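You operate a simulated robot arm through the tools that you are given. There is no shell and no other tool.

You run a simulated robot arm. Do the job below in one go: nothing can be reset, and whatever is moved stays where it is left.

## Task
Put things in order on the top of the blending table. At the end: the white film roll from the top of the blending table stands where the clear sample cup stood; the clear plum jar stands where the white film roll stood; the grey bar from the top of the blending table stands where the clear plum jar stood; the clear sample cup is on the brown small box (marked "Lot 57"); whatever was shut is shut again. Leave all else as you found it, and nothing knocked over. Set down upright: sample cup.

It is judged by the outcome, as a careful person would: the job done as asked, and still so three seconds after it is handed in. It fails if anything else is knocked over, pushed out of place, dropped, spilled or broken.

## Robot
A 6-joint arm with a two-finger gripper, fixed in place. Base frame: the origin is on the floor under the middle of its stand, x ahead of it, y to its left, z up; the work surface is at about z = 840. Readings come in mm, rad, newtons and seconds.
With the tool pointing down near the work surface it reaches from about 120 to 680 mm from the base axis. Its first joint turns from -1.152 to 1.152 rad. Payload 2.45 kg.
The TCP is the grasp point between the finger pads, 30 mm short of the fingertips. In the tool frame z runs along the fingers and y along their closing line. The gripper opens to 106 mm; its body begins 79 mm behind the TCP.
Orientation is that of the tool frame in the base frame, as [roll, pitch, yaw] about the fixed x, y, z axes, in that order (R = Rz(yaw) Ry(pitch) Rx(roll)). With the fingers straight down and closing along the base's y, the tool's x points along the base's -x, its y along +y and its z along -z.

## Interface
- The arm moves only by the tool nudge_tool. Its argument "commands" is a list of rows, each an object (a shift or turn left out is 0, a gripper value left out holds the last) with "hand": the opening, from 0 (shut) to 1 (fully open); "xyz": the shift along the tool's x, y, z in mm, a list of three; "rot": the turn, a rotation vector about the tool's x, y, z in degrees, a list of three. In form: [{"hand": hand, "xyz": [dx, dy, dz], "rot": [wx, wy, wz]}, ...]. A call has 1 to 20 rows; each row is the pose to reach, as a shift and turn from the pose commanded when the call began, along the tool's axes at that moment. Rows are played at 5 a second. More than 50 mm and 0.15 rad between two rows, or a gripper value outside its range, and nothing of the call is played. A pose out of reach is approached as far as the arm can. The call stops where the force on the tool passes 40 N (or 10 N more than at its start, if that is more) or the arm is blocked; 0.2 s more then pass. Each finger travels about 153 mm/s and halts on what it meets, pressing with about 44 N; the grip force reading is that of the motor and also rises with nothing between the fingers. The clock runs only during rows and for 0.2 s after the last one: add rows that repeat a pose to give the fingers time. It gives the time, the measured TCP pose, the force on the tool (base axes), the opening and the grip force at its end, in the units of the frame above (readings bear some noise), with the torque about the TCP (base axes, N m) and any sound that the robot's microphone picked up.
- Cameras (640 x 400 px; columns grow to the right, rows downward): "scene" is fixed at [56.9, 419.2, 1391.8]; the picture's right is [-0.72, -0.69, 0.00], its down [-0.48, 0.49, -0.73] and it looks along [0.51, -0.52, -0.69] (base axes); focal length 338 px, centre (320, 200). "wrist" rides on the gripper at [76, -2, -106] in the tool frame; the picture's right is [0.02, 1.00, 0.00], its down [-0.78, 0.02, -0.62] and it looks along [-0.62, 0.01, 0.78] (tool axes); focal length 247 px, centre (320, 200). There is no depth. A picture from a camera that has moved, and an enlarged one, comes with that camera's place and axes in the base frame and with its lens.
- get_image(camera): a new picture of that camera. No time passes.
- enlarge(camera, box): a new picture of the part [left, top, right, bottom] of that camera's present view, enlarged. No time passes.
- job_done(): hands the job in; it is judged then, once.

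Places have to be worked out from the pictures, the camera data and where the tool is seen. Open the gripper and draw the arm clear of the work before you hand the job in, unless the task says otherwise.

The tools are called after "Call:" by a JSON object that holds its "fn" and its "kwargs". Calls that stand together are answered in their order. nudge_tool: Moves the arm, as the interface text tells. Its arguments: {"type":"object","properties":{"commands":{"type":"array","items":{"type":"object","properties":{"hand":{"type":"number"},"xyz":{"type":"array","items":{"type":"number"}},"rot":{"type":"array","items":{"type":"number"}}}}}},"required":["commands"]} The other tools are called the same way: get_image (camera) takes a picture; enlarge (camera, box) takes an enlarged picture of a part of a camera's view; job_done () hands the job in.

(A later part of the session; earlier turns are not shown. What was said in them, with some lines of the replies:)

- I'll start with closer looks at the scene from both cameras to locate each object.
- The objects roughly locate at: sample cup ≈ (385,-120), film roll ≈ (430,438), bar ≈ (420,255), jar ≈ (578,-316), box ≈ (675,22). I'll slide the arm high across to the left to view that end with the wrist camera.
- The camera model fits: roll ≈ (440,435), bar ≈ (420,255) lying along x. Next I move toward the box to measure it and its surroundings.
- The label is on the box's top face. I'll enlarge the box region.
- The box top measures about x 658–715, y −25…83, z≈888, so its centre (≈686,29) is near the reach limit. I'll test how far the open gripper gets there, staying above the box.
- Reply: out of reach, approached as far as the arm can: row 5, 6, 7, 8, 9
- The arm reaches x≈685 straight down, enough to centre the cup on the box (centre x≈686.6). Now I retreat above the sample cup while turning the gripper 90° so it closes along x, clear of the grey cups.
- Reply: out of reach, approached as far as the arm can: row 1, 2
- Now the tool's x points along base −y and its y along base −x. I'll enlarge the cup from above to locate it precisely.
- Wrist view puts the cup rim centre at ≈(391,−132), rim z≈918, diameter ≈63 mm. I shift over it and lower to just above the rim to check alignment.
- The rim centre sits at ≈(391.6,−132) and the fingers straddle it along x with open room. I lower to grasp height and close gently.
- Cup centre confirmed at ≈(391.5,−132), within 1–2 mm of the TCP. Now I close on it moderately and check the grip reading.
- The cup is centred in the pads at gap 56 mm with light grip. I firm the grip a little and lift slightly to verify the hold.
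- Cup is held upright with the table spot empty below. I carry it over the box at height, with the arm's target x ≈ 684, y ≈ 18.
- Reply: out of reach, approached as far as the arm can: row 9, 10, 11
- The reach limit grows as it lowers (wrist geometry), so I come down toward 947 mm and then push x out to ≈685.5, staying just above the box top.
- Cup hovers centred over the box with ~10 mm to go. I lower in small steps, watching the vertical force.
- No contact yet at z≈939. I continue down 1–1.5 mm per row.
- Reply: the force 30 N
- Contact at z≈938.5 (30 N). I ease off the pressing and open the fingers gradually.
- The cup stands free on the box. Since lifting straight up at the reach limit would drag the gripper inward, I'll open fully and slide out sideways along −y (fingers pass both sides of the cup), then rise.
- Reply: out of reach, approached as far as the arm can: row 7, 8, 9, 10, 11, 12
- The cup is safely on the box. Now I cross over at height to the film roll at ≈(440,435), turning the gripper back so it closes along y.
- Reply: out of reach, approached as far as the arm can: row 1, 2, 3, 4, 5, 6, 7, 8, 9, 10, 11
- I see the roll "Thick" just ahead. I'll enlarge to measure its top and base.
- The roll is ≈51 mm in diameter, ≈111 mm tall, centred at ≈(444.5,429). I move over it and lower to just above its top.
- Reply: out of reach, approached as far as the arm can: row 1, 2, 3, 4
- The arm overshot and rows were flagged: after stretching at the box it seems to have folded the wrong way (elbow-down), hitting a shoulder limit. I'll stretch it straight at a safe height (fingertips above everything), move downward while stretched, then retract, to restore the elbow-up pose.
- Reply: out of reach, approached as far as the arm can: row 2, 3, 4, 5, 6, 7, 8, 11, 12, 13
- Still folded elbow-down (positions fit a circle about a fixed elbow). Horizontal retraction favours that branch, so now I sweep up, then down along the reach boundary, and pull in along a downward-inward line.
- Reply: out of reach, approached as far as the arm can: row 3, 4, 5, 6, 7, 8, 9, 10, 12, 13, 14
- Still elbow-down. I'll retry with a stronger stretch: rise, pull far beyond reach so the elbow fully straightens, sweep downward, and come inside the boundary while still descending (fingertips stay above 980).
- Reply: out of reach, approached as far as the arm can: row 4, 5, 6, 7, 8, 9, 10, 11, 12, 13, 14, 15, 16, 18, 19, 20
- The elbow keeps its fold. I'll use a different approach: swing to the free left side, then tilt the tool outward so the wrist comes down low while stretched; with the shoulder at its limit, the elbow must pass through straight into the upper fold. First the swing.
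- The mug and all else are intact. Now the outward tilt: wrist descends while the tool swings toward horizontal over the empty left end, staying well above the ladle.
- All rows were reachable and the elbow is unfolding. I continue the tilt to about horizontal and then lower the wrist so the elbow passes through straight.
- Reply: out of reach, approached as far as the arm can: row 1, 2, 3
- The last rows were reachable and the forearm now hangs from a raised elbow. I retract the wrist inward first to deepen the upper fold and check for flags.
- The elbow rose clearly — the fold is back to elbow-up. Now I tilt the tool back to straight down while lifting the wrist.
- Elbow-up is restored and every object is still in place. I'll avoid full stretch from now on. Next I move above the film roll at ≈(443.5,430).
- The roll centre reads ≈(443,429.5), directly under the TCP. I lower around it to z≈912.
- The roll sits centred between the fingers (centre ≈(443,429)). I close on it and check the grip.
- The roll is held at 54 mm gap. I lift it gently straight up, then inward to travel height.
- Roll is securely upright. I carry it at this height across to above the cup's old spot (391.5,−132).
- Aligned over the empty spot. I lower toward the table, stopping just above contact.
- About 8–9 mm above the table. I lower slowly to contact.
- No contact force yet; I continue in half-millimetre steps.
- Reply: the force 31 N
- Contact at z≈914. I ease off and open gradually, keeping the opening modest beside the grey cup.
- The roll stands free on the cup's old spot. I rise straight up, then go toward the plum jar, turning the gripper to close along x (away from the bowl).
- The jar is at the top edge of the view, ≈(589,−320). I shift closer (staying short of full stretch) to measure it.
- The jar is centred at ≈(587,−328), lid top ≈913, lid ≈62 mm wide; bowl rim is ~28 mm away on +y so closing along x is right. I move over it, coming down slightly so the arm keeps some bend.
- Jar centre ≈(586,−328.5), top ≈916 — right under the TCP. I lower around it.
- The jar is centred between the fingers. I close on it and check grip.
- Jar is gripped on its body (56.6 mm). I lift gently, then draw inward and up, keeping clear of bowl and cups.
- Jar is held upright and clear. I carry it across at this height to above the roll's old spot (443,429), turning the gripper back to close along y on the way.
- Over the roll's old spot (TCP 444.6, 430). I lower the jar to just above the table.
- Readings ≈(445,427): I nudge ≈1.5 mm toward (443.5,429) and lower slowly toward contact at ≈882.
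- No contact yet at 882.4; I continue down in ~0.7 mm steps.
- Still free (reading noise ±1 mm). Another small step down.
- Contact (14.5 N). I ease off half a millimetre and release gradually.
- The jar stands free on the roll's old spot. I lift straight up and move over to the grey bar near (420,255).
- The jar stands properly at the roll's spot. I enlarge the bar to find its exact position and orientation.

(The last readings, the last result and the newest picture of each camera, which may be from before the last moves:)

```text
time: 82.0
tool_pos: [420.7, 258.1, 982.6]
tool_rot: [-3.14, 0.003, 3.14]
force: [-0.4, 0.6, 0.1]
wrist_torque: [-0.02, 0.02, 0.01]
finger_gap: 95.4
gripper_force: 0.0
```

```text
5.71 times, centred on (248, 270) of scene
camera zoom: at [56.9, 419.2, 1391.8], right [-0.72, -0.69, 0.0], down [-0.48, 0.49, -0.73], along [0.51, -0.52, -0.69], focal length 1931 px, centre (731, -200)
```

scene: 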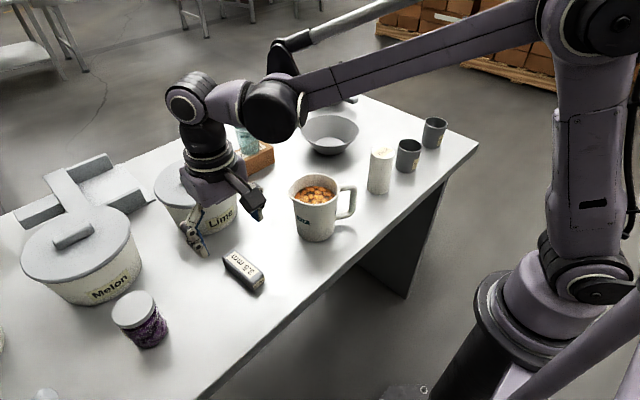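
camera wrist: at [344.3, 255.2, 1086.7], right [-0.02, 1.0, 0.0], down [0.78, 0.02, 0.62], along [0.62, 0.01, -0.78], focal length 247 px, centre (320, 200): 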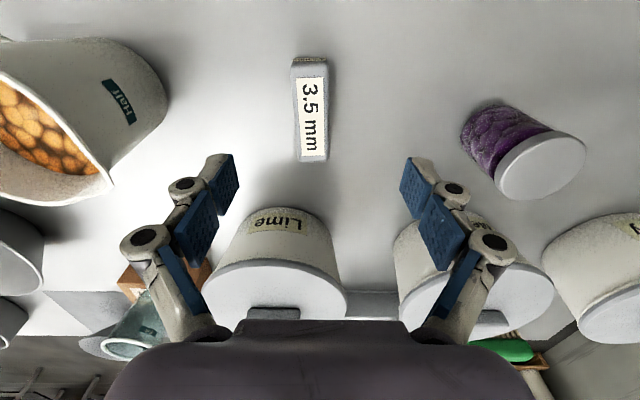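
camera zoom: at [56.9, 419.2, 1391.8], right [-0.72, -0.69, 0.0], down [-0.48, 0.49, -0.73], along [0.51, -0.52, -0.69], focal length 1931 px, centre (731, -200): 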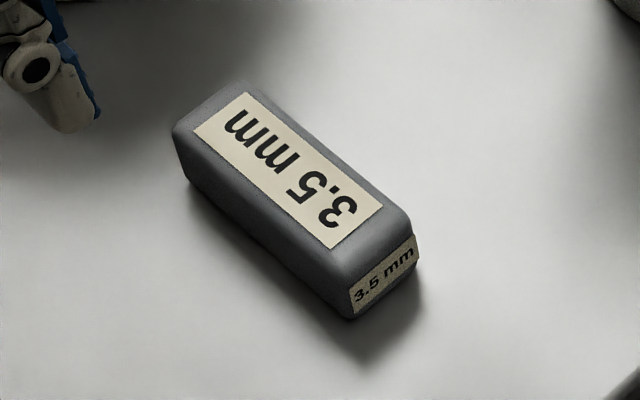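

The bar is ≈90×30 mm, centred ≈(426,249), axis turned ~2.5° from x. I align the gripper and lower partway for a check.

Call:
{"fn": "nudge_tool", "kwargs": {"commands": [{"hand": 0.7, "xyz": [-5, -9, 20], "rot": [0, 0, -2.5]}, {"xyz": [-5, -9, 55], "rot": [0, 0, -2.5]}, {"xyz": [-5, -9, 80], "rot": [0, 0, -2.5]}, {"xyz": [-5, -9, 80], "rot": [0, 0, -2.5]}]}}

Call:
{"fn": "get_image", "kwargs": {"camera": "wrist"}}

Call:
{"fn": "enlarge", "kwargs": {"camera": "scene", "box": [160, 200, 320, 310]}}

```text
time: 83.0
tool_pos: [425.0, 248.7, 901.1]
tool_rot: [-3.139, 0.0, -3.1]
force: [-0.1, 0.3, 0.3]
wrist_torque: [0.03, 0.01, 0.02]
finger_gap: 74.2
gripper_force: 0.0
```

```text
taken
camera wrist: at [349.0, 243.6, 1006.3], right [-0.06, 1.0, 0.0], down [0.78, 0.05, 0.62], along [0.62, 0.04, -0.78], focal length 247 px, centre (320, 200)
```

wrist: 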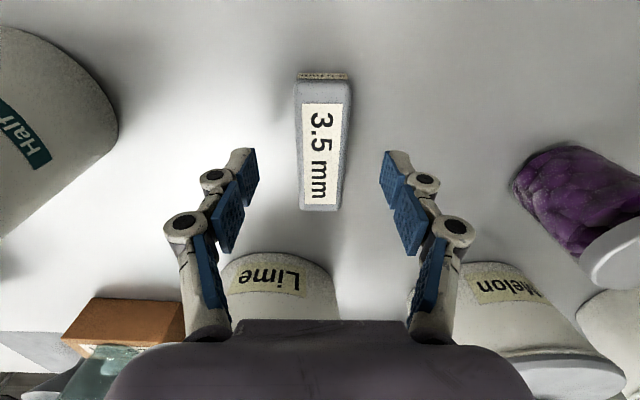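

```text
3.64 times, centred on (240, 255) of scene
camera zoom: at [56.8, 419.2, 1391.8], right [-0.72, -0.69, 0.0], down [-0.48, 0.49, -0.73], along [0.51, -0.52, -0.69], focal length 1229 px, centre (611, 0)
```

zoom: 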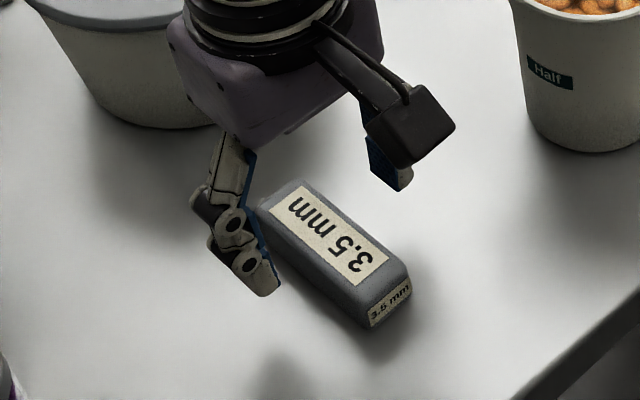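

Well aligned with the bar between the fingers. I lower to z≈875 (tips 5 mm above the table).

Call:
{"fn": "nudge_tool", "kwargs": {"commands": [{"xyz": [0, 0, 12]}, {"xyz": [0, 0, 22]}, {"xyz": [0, 0, 26]}, {"xyz": [0, 0, 26]}]}}

Call:
{"fn": "get_image", "kwargs": {"camera": "wrist"}}

Call:
{"fn": "enlarge", "kwargs": {"camera": "scene", "box": [180, 210, 308, 310]}}

```text
time: 84.0
tool_pos: [425.0, 248.8, 875.9]
tool_rot: [-3.138, -0.001, -3.099]
force: [0.8, -0.2, 0.6]
wrist_torque: [-0.01, -0.02, -0.02]
finger_gap: 74.0
gripper_force: 0.2
```

```text
taken
camera wrist: at [349.3, 243.3, 981.0], right [-0.06, 1.0, 0.0], down [0.78, 0.05, 0.62], along [0.62, 0.04, -0.78], focal length 247 px, centre (320, 200)
```

wrist: 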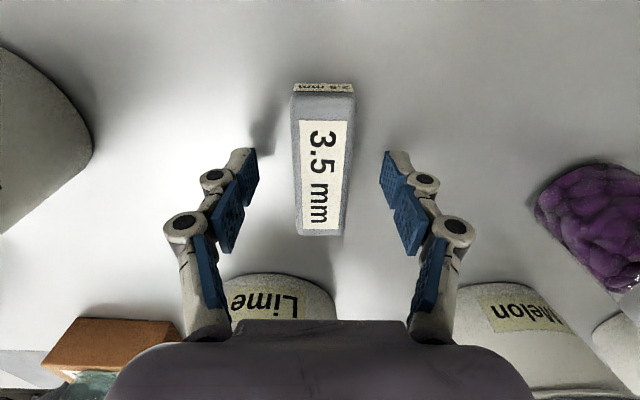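

```text
4.00 times, centred on (244, 260) of scene
camera zoom: at [56.9, 419.2, 1391.8], right [-0.72, -0.69, 0.0], down [-0.48, 0.49, -0.73], along [0.51, -0.52, -0.69], focal length 1352 px, centre (624, -40)
```

zoom: 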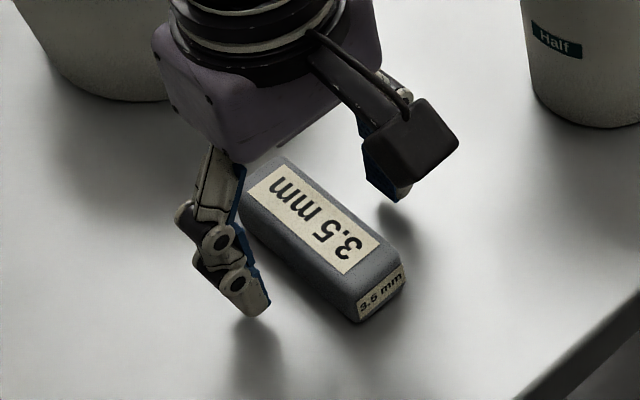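

The bar lies centred between the fingertips. I close on it.

Call:
{"fn": "nudge_tool", "kwargs": {"commands": [{"hand": 0.45, "xyz": [0, 0, 0]}, {"hand": 0.3, "xyz": [0, 0, 0]}, {"hand": 0.18, "xyz": [0, 0, 0]}, {"hand": 0.15, "xyz": [0, 0, 0]}, {"hand": 0.15, "xyz": [0, 0, 0]}]}}

Call:
{"fn": "get_image", "kwargs": {"camera": "wrist"}}

```text
time: 85.2
tool_pos: [424.6, 249.3, 874.4]
tool_rot: [-3.14, 0.001, -3.1]
force: [0.1, 1.0, 1.7]
wrist_torque: [-0.02, 0.08, -0.02]
finger_gap: 31.0
gripper_force: 44.2
```

```text
taken
camera wrist: at [349.3, 243.4, 981.2], right [-0.06, 1.0, 0.0], down [0.78, 0.05, 0.62], along [0.62, 0.04, -0.78], focal length 247 px, centre (320, 200)
```

wrist: 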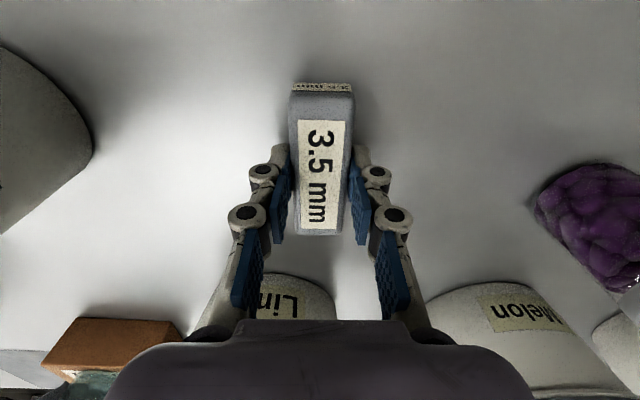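

Bar held at 31 mm. I lift it and carry it across at height toward the jar's old spot, turning 90° so the fingers will open along x, away from the bowl.

Call:
{"fn": "nudge_tool", "kwargs": {"commands": [{"xyz": [0, 0, -8]}, {"xyz": [0, 0, -40]}, {"xyz": [0, 0, -85]}, {"xyz": [0, 0, -130]}, {"xyz": [0, -20, -170]}, {"xyz": [0, -60, -176]}, {"xyz": [-1, -103, -176], "rot": [0, 0, -7.3]}, {"xyz": [-2, -146, -176], "rot": [0, 0, -14.6]}, {"xyz": [-2, -189, -176], "rot": [0, 0, -21.9]}, {"xyz": [-3, -232, -176], "rot": [0, 0, -29.2]}, {"xyz": [-4, -275, -176], "rot": [0, 0, -36.5]}, {"xyz": [-5, -318, -176], "rot": [0, 0, -43.8]}, {"xyz": [-6, -361, -176], "rot": [0, 0, -51.1]}, {"xyz": [-7, -404, -176], "rot": [0, 0, -58.4]}, {"xyz": [-8, -447, -176], "rot": [0, 0, -65.7]}, {"xyz": [-9, -490, -176], "rot": [0, 0, -73]}, {"xyz": [-10, -533, -176], "rot": [0, 0, -80.3]}, {"xyz": [-11, -566, -176], "rot": [0, 0, -87.6]}, {"xyz": [-11, -578, -176], "rot": [0, 0, -87.6]}, {"xyz": [-11, -578, -176], "rot": [0, 0, -87.6]}]}}

Call:
{"fn": "get_image", "kwargs": {"camera": "wrist"}}

Call:
{"fn": "get_image", "kwargs": {"camera": "scene"}}

```text
time: 89.4
tool_pos: [460.1, -328.2, 1052.1]
tool_rot: [-3.141, -0.004, -1.571]
force: [0.1, 0.9, -0.7]
wrist_torque: [0.03, 0.01, 0.01]
finger_gap: 31.0
gripper_force: 44.5
```

```text
taken
camera wrist: at [462.8, -405.3, 1157.5], right [-1.0, -0.02, 0.0], down [-0.02, 0.78, 0.62], along [-0.01, 0.62, -0.78], focal length 247 px, centre (320, 200)
```

wrist: 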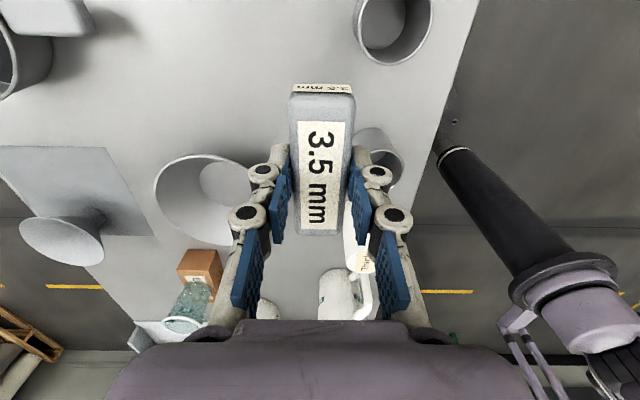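

```text
taken
```

scene: 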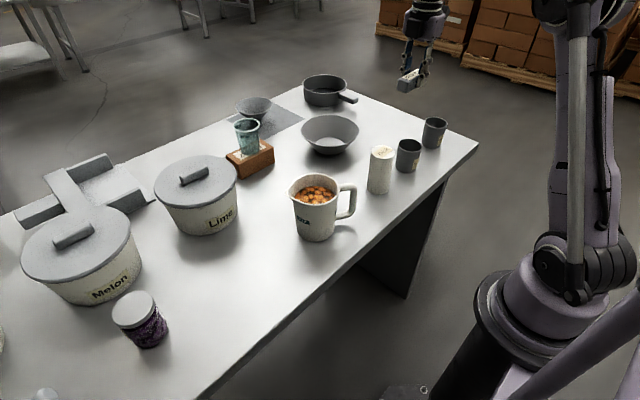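

Bar held level and everything else undisturbed. I extend outward while descending toward the jar's spot (585.5,−328.5).

Call:
{"fn": "nudge_tool", "kwargs": {"commands": [{"xyz": [0, -32, 30]}, {"xyz": [0, -65, 60]}, {"xyz": [0, -97, 85]}, {"xyz": [0, -125, 105]}, {"xyz": [0, -125, 105]}]}}

Call:
{"fn": "get_image", "kwargs": {"camera": "wrist"}}

Call:
{"fn": "enlarge", "kwargs": {"camera": "scene", "box": [290, 60, 430, 160]}}

```text
time: 90.6
tool_pos: [584.4, -327.4, 948.4]
tool_rot: [3.14, -0.002, -1.571]
force: [0.1, 0.3, -0.4]
wrist_torque: [0.0, 0.01, -0.01]
finger_gap: 30.8
gripper_force: 43.8
```

```text
taken
camera wrist: at [588.4, -405.3, 1053.1], right [-1.0, -0.02, 0.0], down [-0.02, 0.78, 0.62], along [-0.01, 0.62, -0.78], focal length 247 px, centre (320, 200)
```

wrist: 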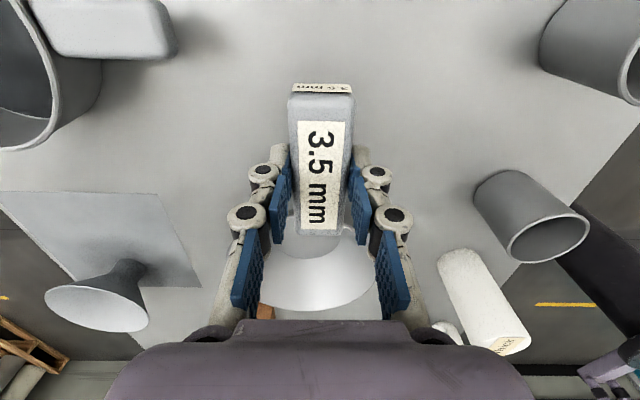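

```text
4.00 times, centred on (360, 110) of scene
camera zoom: at [56.9, 419.2, 1391.8], right [-0.72, -0.69, 0.0], down [-0.48, 0.49, -0.73], along [0.51, -0.52, -0.69], focal length 1352 px, centre (160, 560)
```

zoom: 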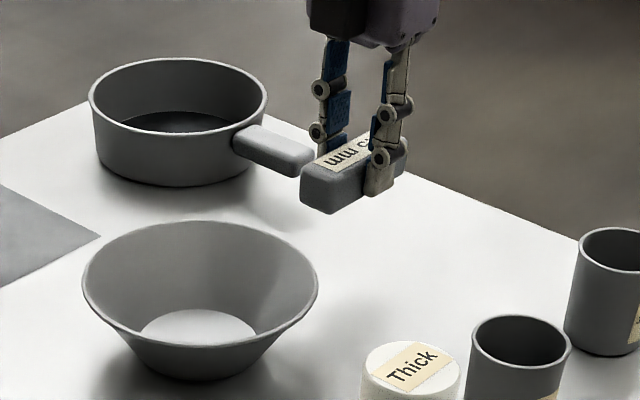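

Clear of bowl rim (~25 mm) and saucepan handle. I lower the bar to just above the table.

Call:
{"fn": "nudge_tool", "kwargs": {"commands": [{"xyz": [0.5, -1, 25]}, {"xyz": [0.5, -1, 50]}, {"xyz": [0.5, -1, 66]}, {"xyz": [0.5, -1, 68]}, {"xyz": [0.5, -1, 68]}]}}

Call:
{"fn": "get_image", "kwargs": {"camera": "wrist"}}

Call:
{"fn": "enlarge", "kwargs": {"camera": "scene", "box": [310, 70, 430, 160]}}

```text
time: 91.8
tool_pos: [585.7, -327.6, 879.9]
tool_rot: [3.141, 0.0, -1.571]
force: [0.2, 0.1, -0.6]
wrist_torque: [-0.01, 0.02, -0.03]
finger_gap: 31.0
gripper_force: 44.3
```

```text
taken
camera wrist: at [588.8, -405.7, 985.2], right [-1.0, -0.02, 0.0], down [-0.02, 0.78, 0.62], along [-0.01, 0.62, -0.78], focal length 247 px, centre (320, 200)
```

wrist: 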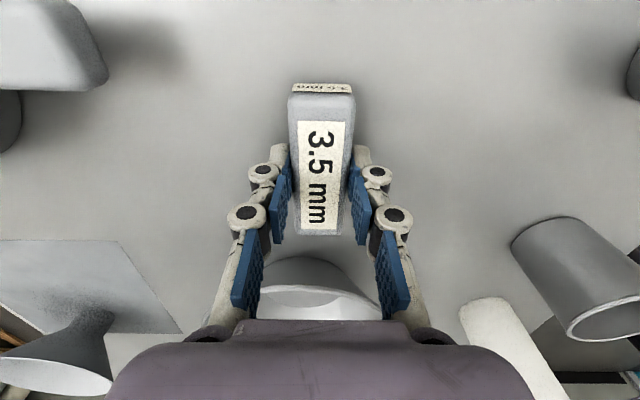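

```text
4.44 times, centred on (370, 115) of scene
camera zoom: at [56.9, 419.2, 1391.8], right [-0.72, -0.69, 0.0], down [-0.48, 0.49, -0.73], along [0.51, -0.52, -0.69], focal length 1502 px, centre (98, 578)
```

zoom: 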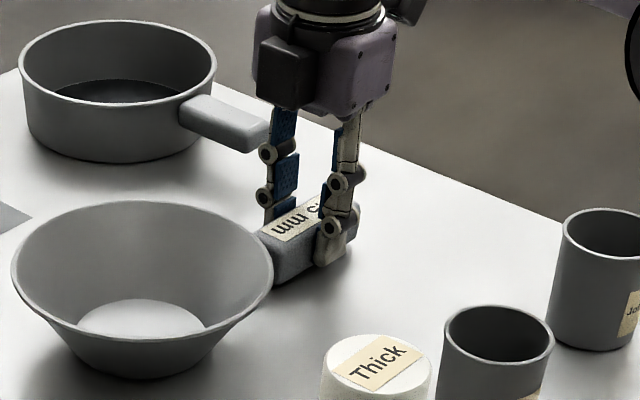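

I continue slowly down to contact (expected near TCP z≈874).

Call:
{"fn": "nudge_tool", "kwargs": {"commands": [{"xyz": [0, 0, 2]}, {"xyz": [0, 0, 3.5]}, {"xyz": [0, 0, 4.5]}, {"xyz": [0, 0, 5]}, {"xyz": [0, 0, 5]}]}}

```text
time: 93.0
tool_pos: [586.2, -328.2, 875.9]
tool_rot: [-3.14, -0.003, -1.571]
force: [3.7, -1.0, 23.5]
wrist_torque: [0.58, -0.02, -0.07]
finger_gap: 30.8
gripper_force: 43.8
```

Contact (23 N). I ease off slightly and open slowly so the bar settles flat.

Call:
{"fn": "nudge_tool", "kwargs": {"commands": [{"xyz": [0, 0, -0.5]}, {"xyz": [0, 0, -0.5]}, {"hand": 0.27, "xyz": [0, 0, -0.5]}, {"hand": 0.3, "xyz": [0, 0, -0.5]}, {"hand": 0.34, "xyz": [0, 0, -0.5]}, {"hand": 0.42, "xyz": [0, 0, -0.5]}, {"hand": 0.5, "xyz": [0, 0, -0.5]}, {"hand": 0.6, "xyz": [0, 0, -0.5]}, {"hand": 0.6, "xyz": [0, 0, -0.5]}]}}

Call:
{"fn": "get_image", "kwargs": {"camera": "wrist"}}

Call:
{"fn": "enlarge", "kwargs": {"camera": "scene", "box": [310, 70, 430, 160]}}

```text
time: 95.0
tool_pos: [586.5, -329.2, 874.7]
tool_rot: [-3.141, -0.002, -1.574]
force: [0.5, -0.8, 0.9]
wrist_torque: [0.03, 0.02, -0.03]
finger_gap: 63.5
gripper_force: 0.1
```

```text
taken
camera wrist: at [588.6, -405.7, 980.3], right [-1.0, -0.02, 0.0], down [-0.02, 0.78, 0.62], along [-0.01, 0.62, -0.78], focal length 247 px, centre (320, 200)
```

wrist: 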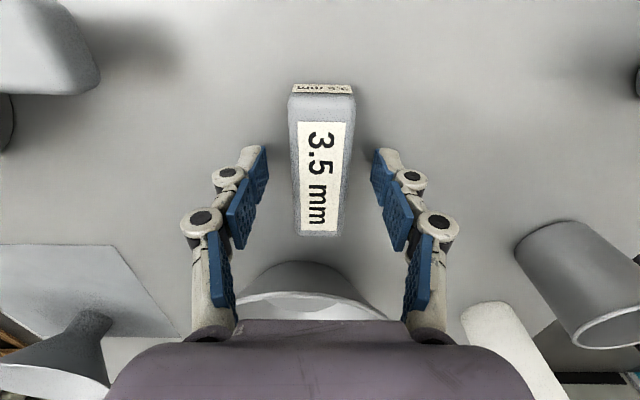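

```text
4.44 times, centred on (370, 115) of scene
camera zoom: at [56.9, 419.2, 1391.8], right [-0.72, -0.69, 0.0], down [-0.48, 0.49, -0.73], along [0.51, -0.52, -0.69], focal length 1502 px, centre (98, 578)
```

zoom: 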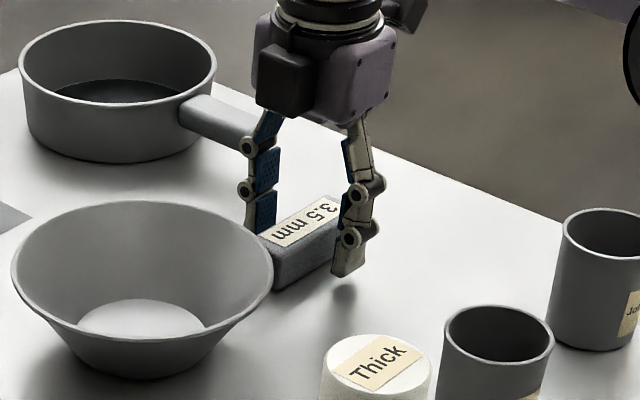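

The bar rests flat on the jar's old spot. I raise the gripper straight up, then draw inward and up.

Call:
{"fn": "nudge_tool", "kwargs": {"commands": [{"xyz": [0, 0, -20]}, {"xyz": [0, 0, -50]}, {"xyz": [0, 10, -78]}, {"xyz": [0, 40, -105]}, {"xyz": [0, 80, -135]}, {"xyz": [0, 115, -165]}, {"hand": 1, "xyz": [0, 150, -190]}, {"xyz": [0, 180, -210]}, {"xyz": [0, 180, -210]}]}}

Call:
{"fn": "get_image", "kwargs": {"camera": "wrist"}}

Call:
{"fn": "get_image", "kwargs": {"camera": "scene"}}

```text
time: 97.0
tool_pos: [405.4, -327.9, 1085.2]
tool_rot: [-3.14, -0.002, -1.569]
force: [0.3, 0.3, -0.2]
wrist_torque: [0.02, -0.01, 0.01]
finger_gap: 106.1
gripper_force: 0.0
```

```text
taken
camera wrist: at [407.5, -406.0, 1189.8], right [-1.0, -0.02, 0.0], down [-0.02, 0.78, 0.62], along [-0.01, 0.62, -0.78], focal length 247 px, centre (320, 200)
```

wrist: 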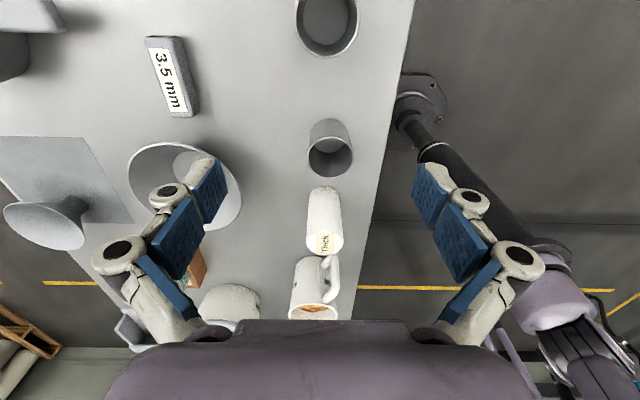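

```text
taken
```

scene: 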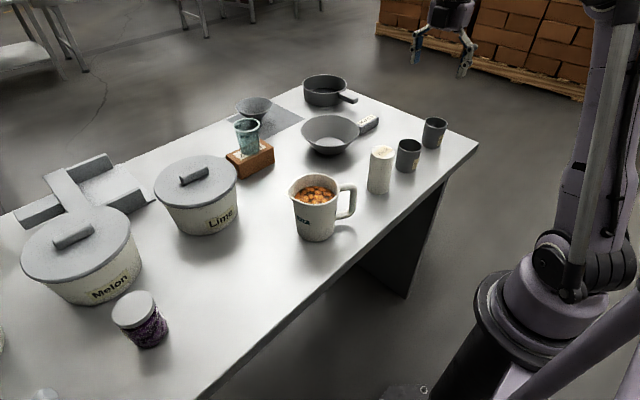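

All objects look right. I verify placements with enlarged views of roll, jar, cup-on-box and bar.

Call:
{"fn": "enlarge", "kwargs": {"camera": "scene", "box": [340, 140, 420, 205]}}

Call:
{"fn": "enlarge", "kwargs": {"camera": "scene", "box": [0, 220, 290, 400]}}

Call:
{"fn": "enlarge", "kwargs": {"camera": "scene", "box": [210, 80, 400, 195]}}

```text
6.15 times, centred on (380, 172) of scene
camera zoom: at [56.8, 419.2, 1391.8], right [-0.72, -0.69, 0.0], down [-0.48, 0.49, -0.73], along [0.51, -0.52, -0.69], focal length 2080 px, centre (-49, 369)
```

zoom: 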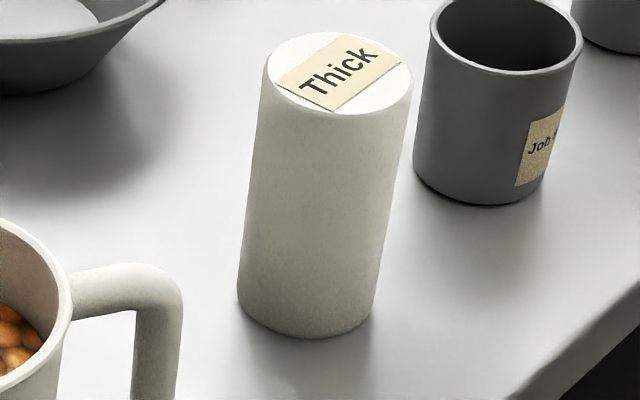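

```text
2.21 times, centred on (145, 310) of scene
camera zoom: at [56.8, 419.2, 1391.8], right [-0.72, -0.69, 0.0], down [-0.48, 0.49, -0.73], along [0.51, -0.52, -0.69], focal length 746 px, centre (706, -43)
```

zoom: 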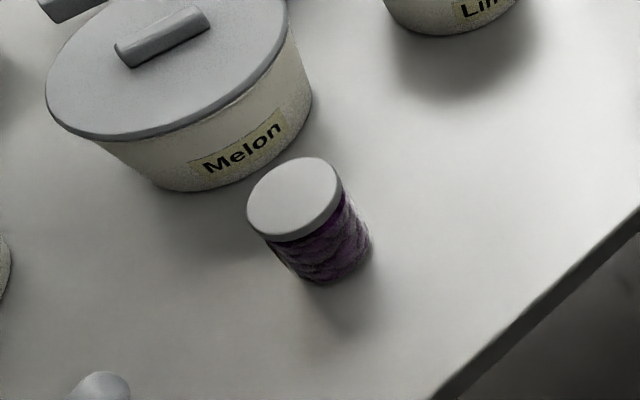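

```text
3.37 times, centred on (305, 138) of scene
camera zoom: at [56.8, 419.2, 1391.8], right [-0.72, -0.69, 0.0], down [-0.48, 0.49, -0.73], along [0.51, -0.52, -0.69], focal length 1138 px, centre (370, 410)
```

zoom: 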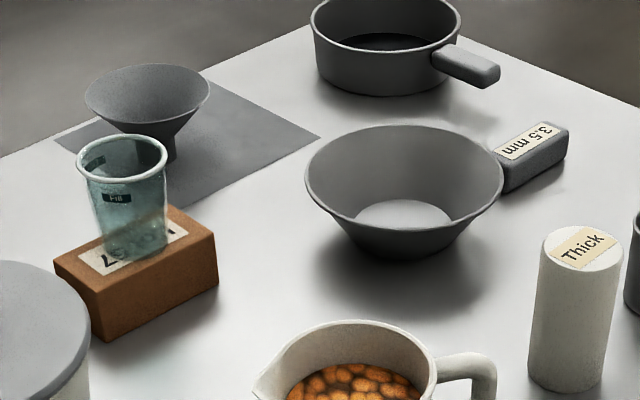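

Everything checks out: the roll on the cup's spot (within ~5 mm), jar on the roll's spot, bar on the jar's spot, cup upright on the box, nothing else shifted. I return the open gripper to a clear rest pose near the start.

Call:
{"fn": "nudge_tool", "kwargs": {"commands": [{"hand": 1, "xyz": [-15, 6, -10], "rot": [0, 0, 7.5]}, {"xyz": [-33, 13, -20], "rot": [0, 0, 15]}, {"xyz": [-51, 20, -30], "rot": [0, 0, 22.5]}, {"xyz": [-69, 27, -30], "rot": [0, 0, 30]}, {"xyz": [-87, 33, -30], "rot": [0, 0, 37.5]}, {"xyz": [-105, 40, -30], "rot": [0, 0, 45]}, {"xyz": [-123, 47, -30], "rot": [0, 0, 52.5]}, {"xyz": [-141, 54, -30], "rot": [0, 0, 60]}, {"xyz": [-159, 60, -30], "rot": [0, 0, 67.5]}, {"xyz": [-177, 67, -30], "rot": [0, 0, 75]}, {"xyz": [-195, 74, -30], "rot": [0, 0, 82.5]}, {"xyz": [-211, 80, -30], "rot": [0, 0, 90]}, {"xyz": [-211, 80, -30], "rot": [0, 0, 90]}]}}

Call:
{"fn": "get_image", "kwargs": {"camera": "scene"}}

Call:
{"fn": "get_image", "kwargs": {"camera": "wrist"}}

```text
time: 99.8
tool_pos: [325.6, -118.1, 1114.5]
tool_rot: [-3.141, 0.002, 3.14]
force: [-0.4, 0.2, 0.5]
wrist_torque: [0.02, 0.0, -0.03]
finger_gap: 106.1
gripper_force: 0.1
```

```text
taken
```

scene: 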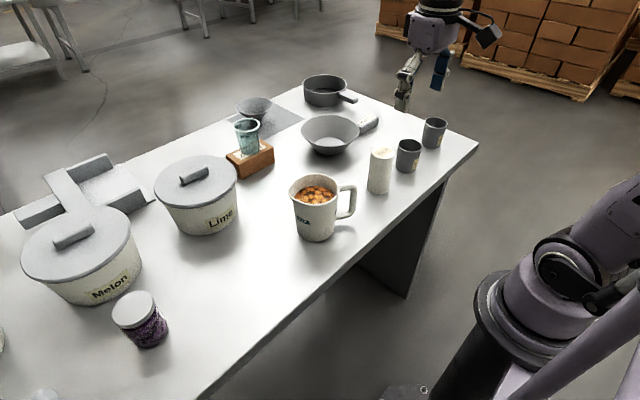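

```text
taken
camera wrist: at [250.5, -118.9, 1219.5], right [-0.02, 1.0, 0.0], down [0.78, 0.02, 0.62], along [0.62, 0.01, -0.78], focal length 247 px, centre (320, 200)
```

wrist: 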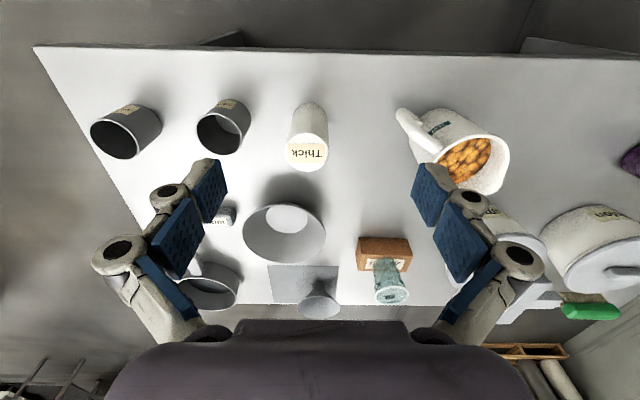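

The arm is clear with the gripper open, and both views show all four items placed as asked and the lidded pots and jar still shut. I hand the job in.

Call:
{"fn": "job_done", "kwargs": {}}

```text
The job is handed in.
```

All four items are where you asked, and the job is handed in. I checked with both cameras after the last move.

- **Sample cup:** upright on the brown "Lot 57" box, fully supported.
- **Film roll:** standing where the cup stood, about 5 mm off by my estimate.
- **Plum jar:** upright and still closed, where the roll stood.
- **Grey bar:** lying flat where the jar stood, turned 90° from its old direction so the fingers could open clear of the bowl.

I didn't open anything, so the pots and the jar are still shut. Nothing else looks moved or knocked over. The gripper is open and the arm is back near its starting pose, clear of the table.

After placing the cup at the edge of its reach, the arm folded the wrong way. I swung it out over the left end of the table to correct that, and it touched nothing there.
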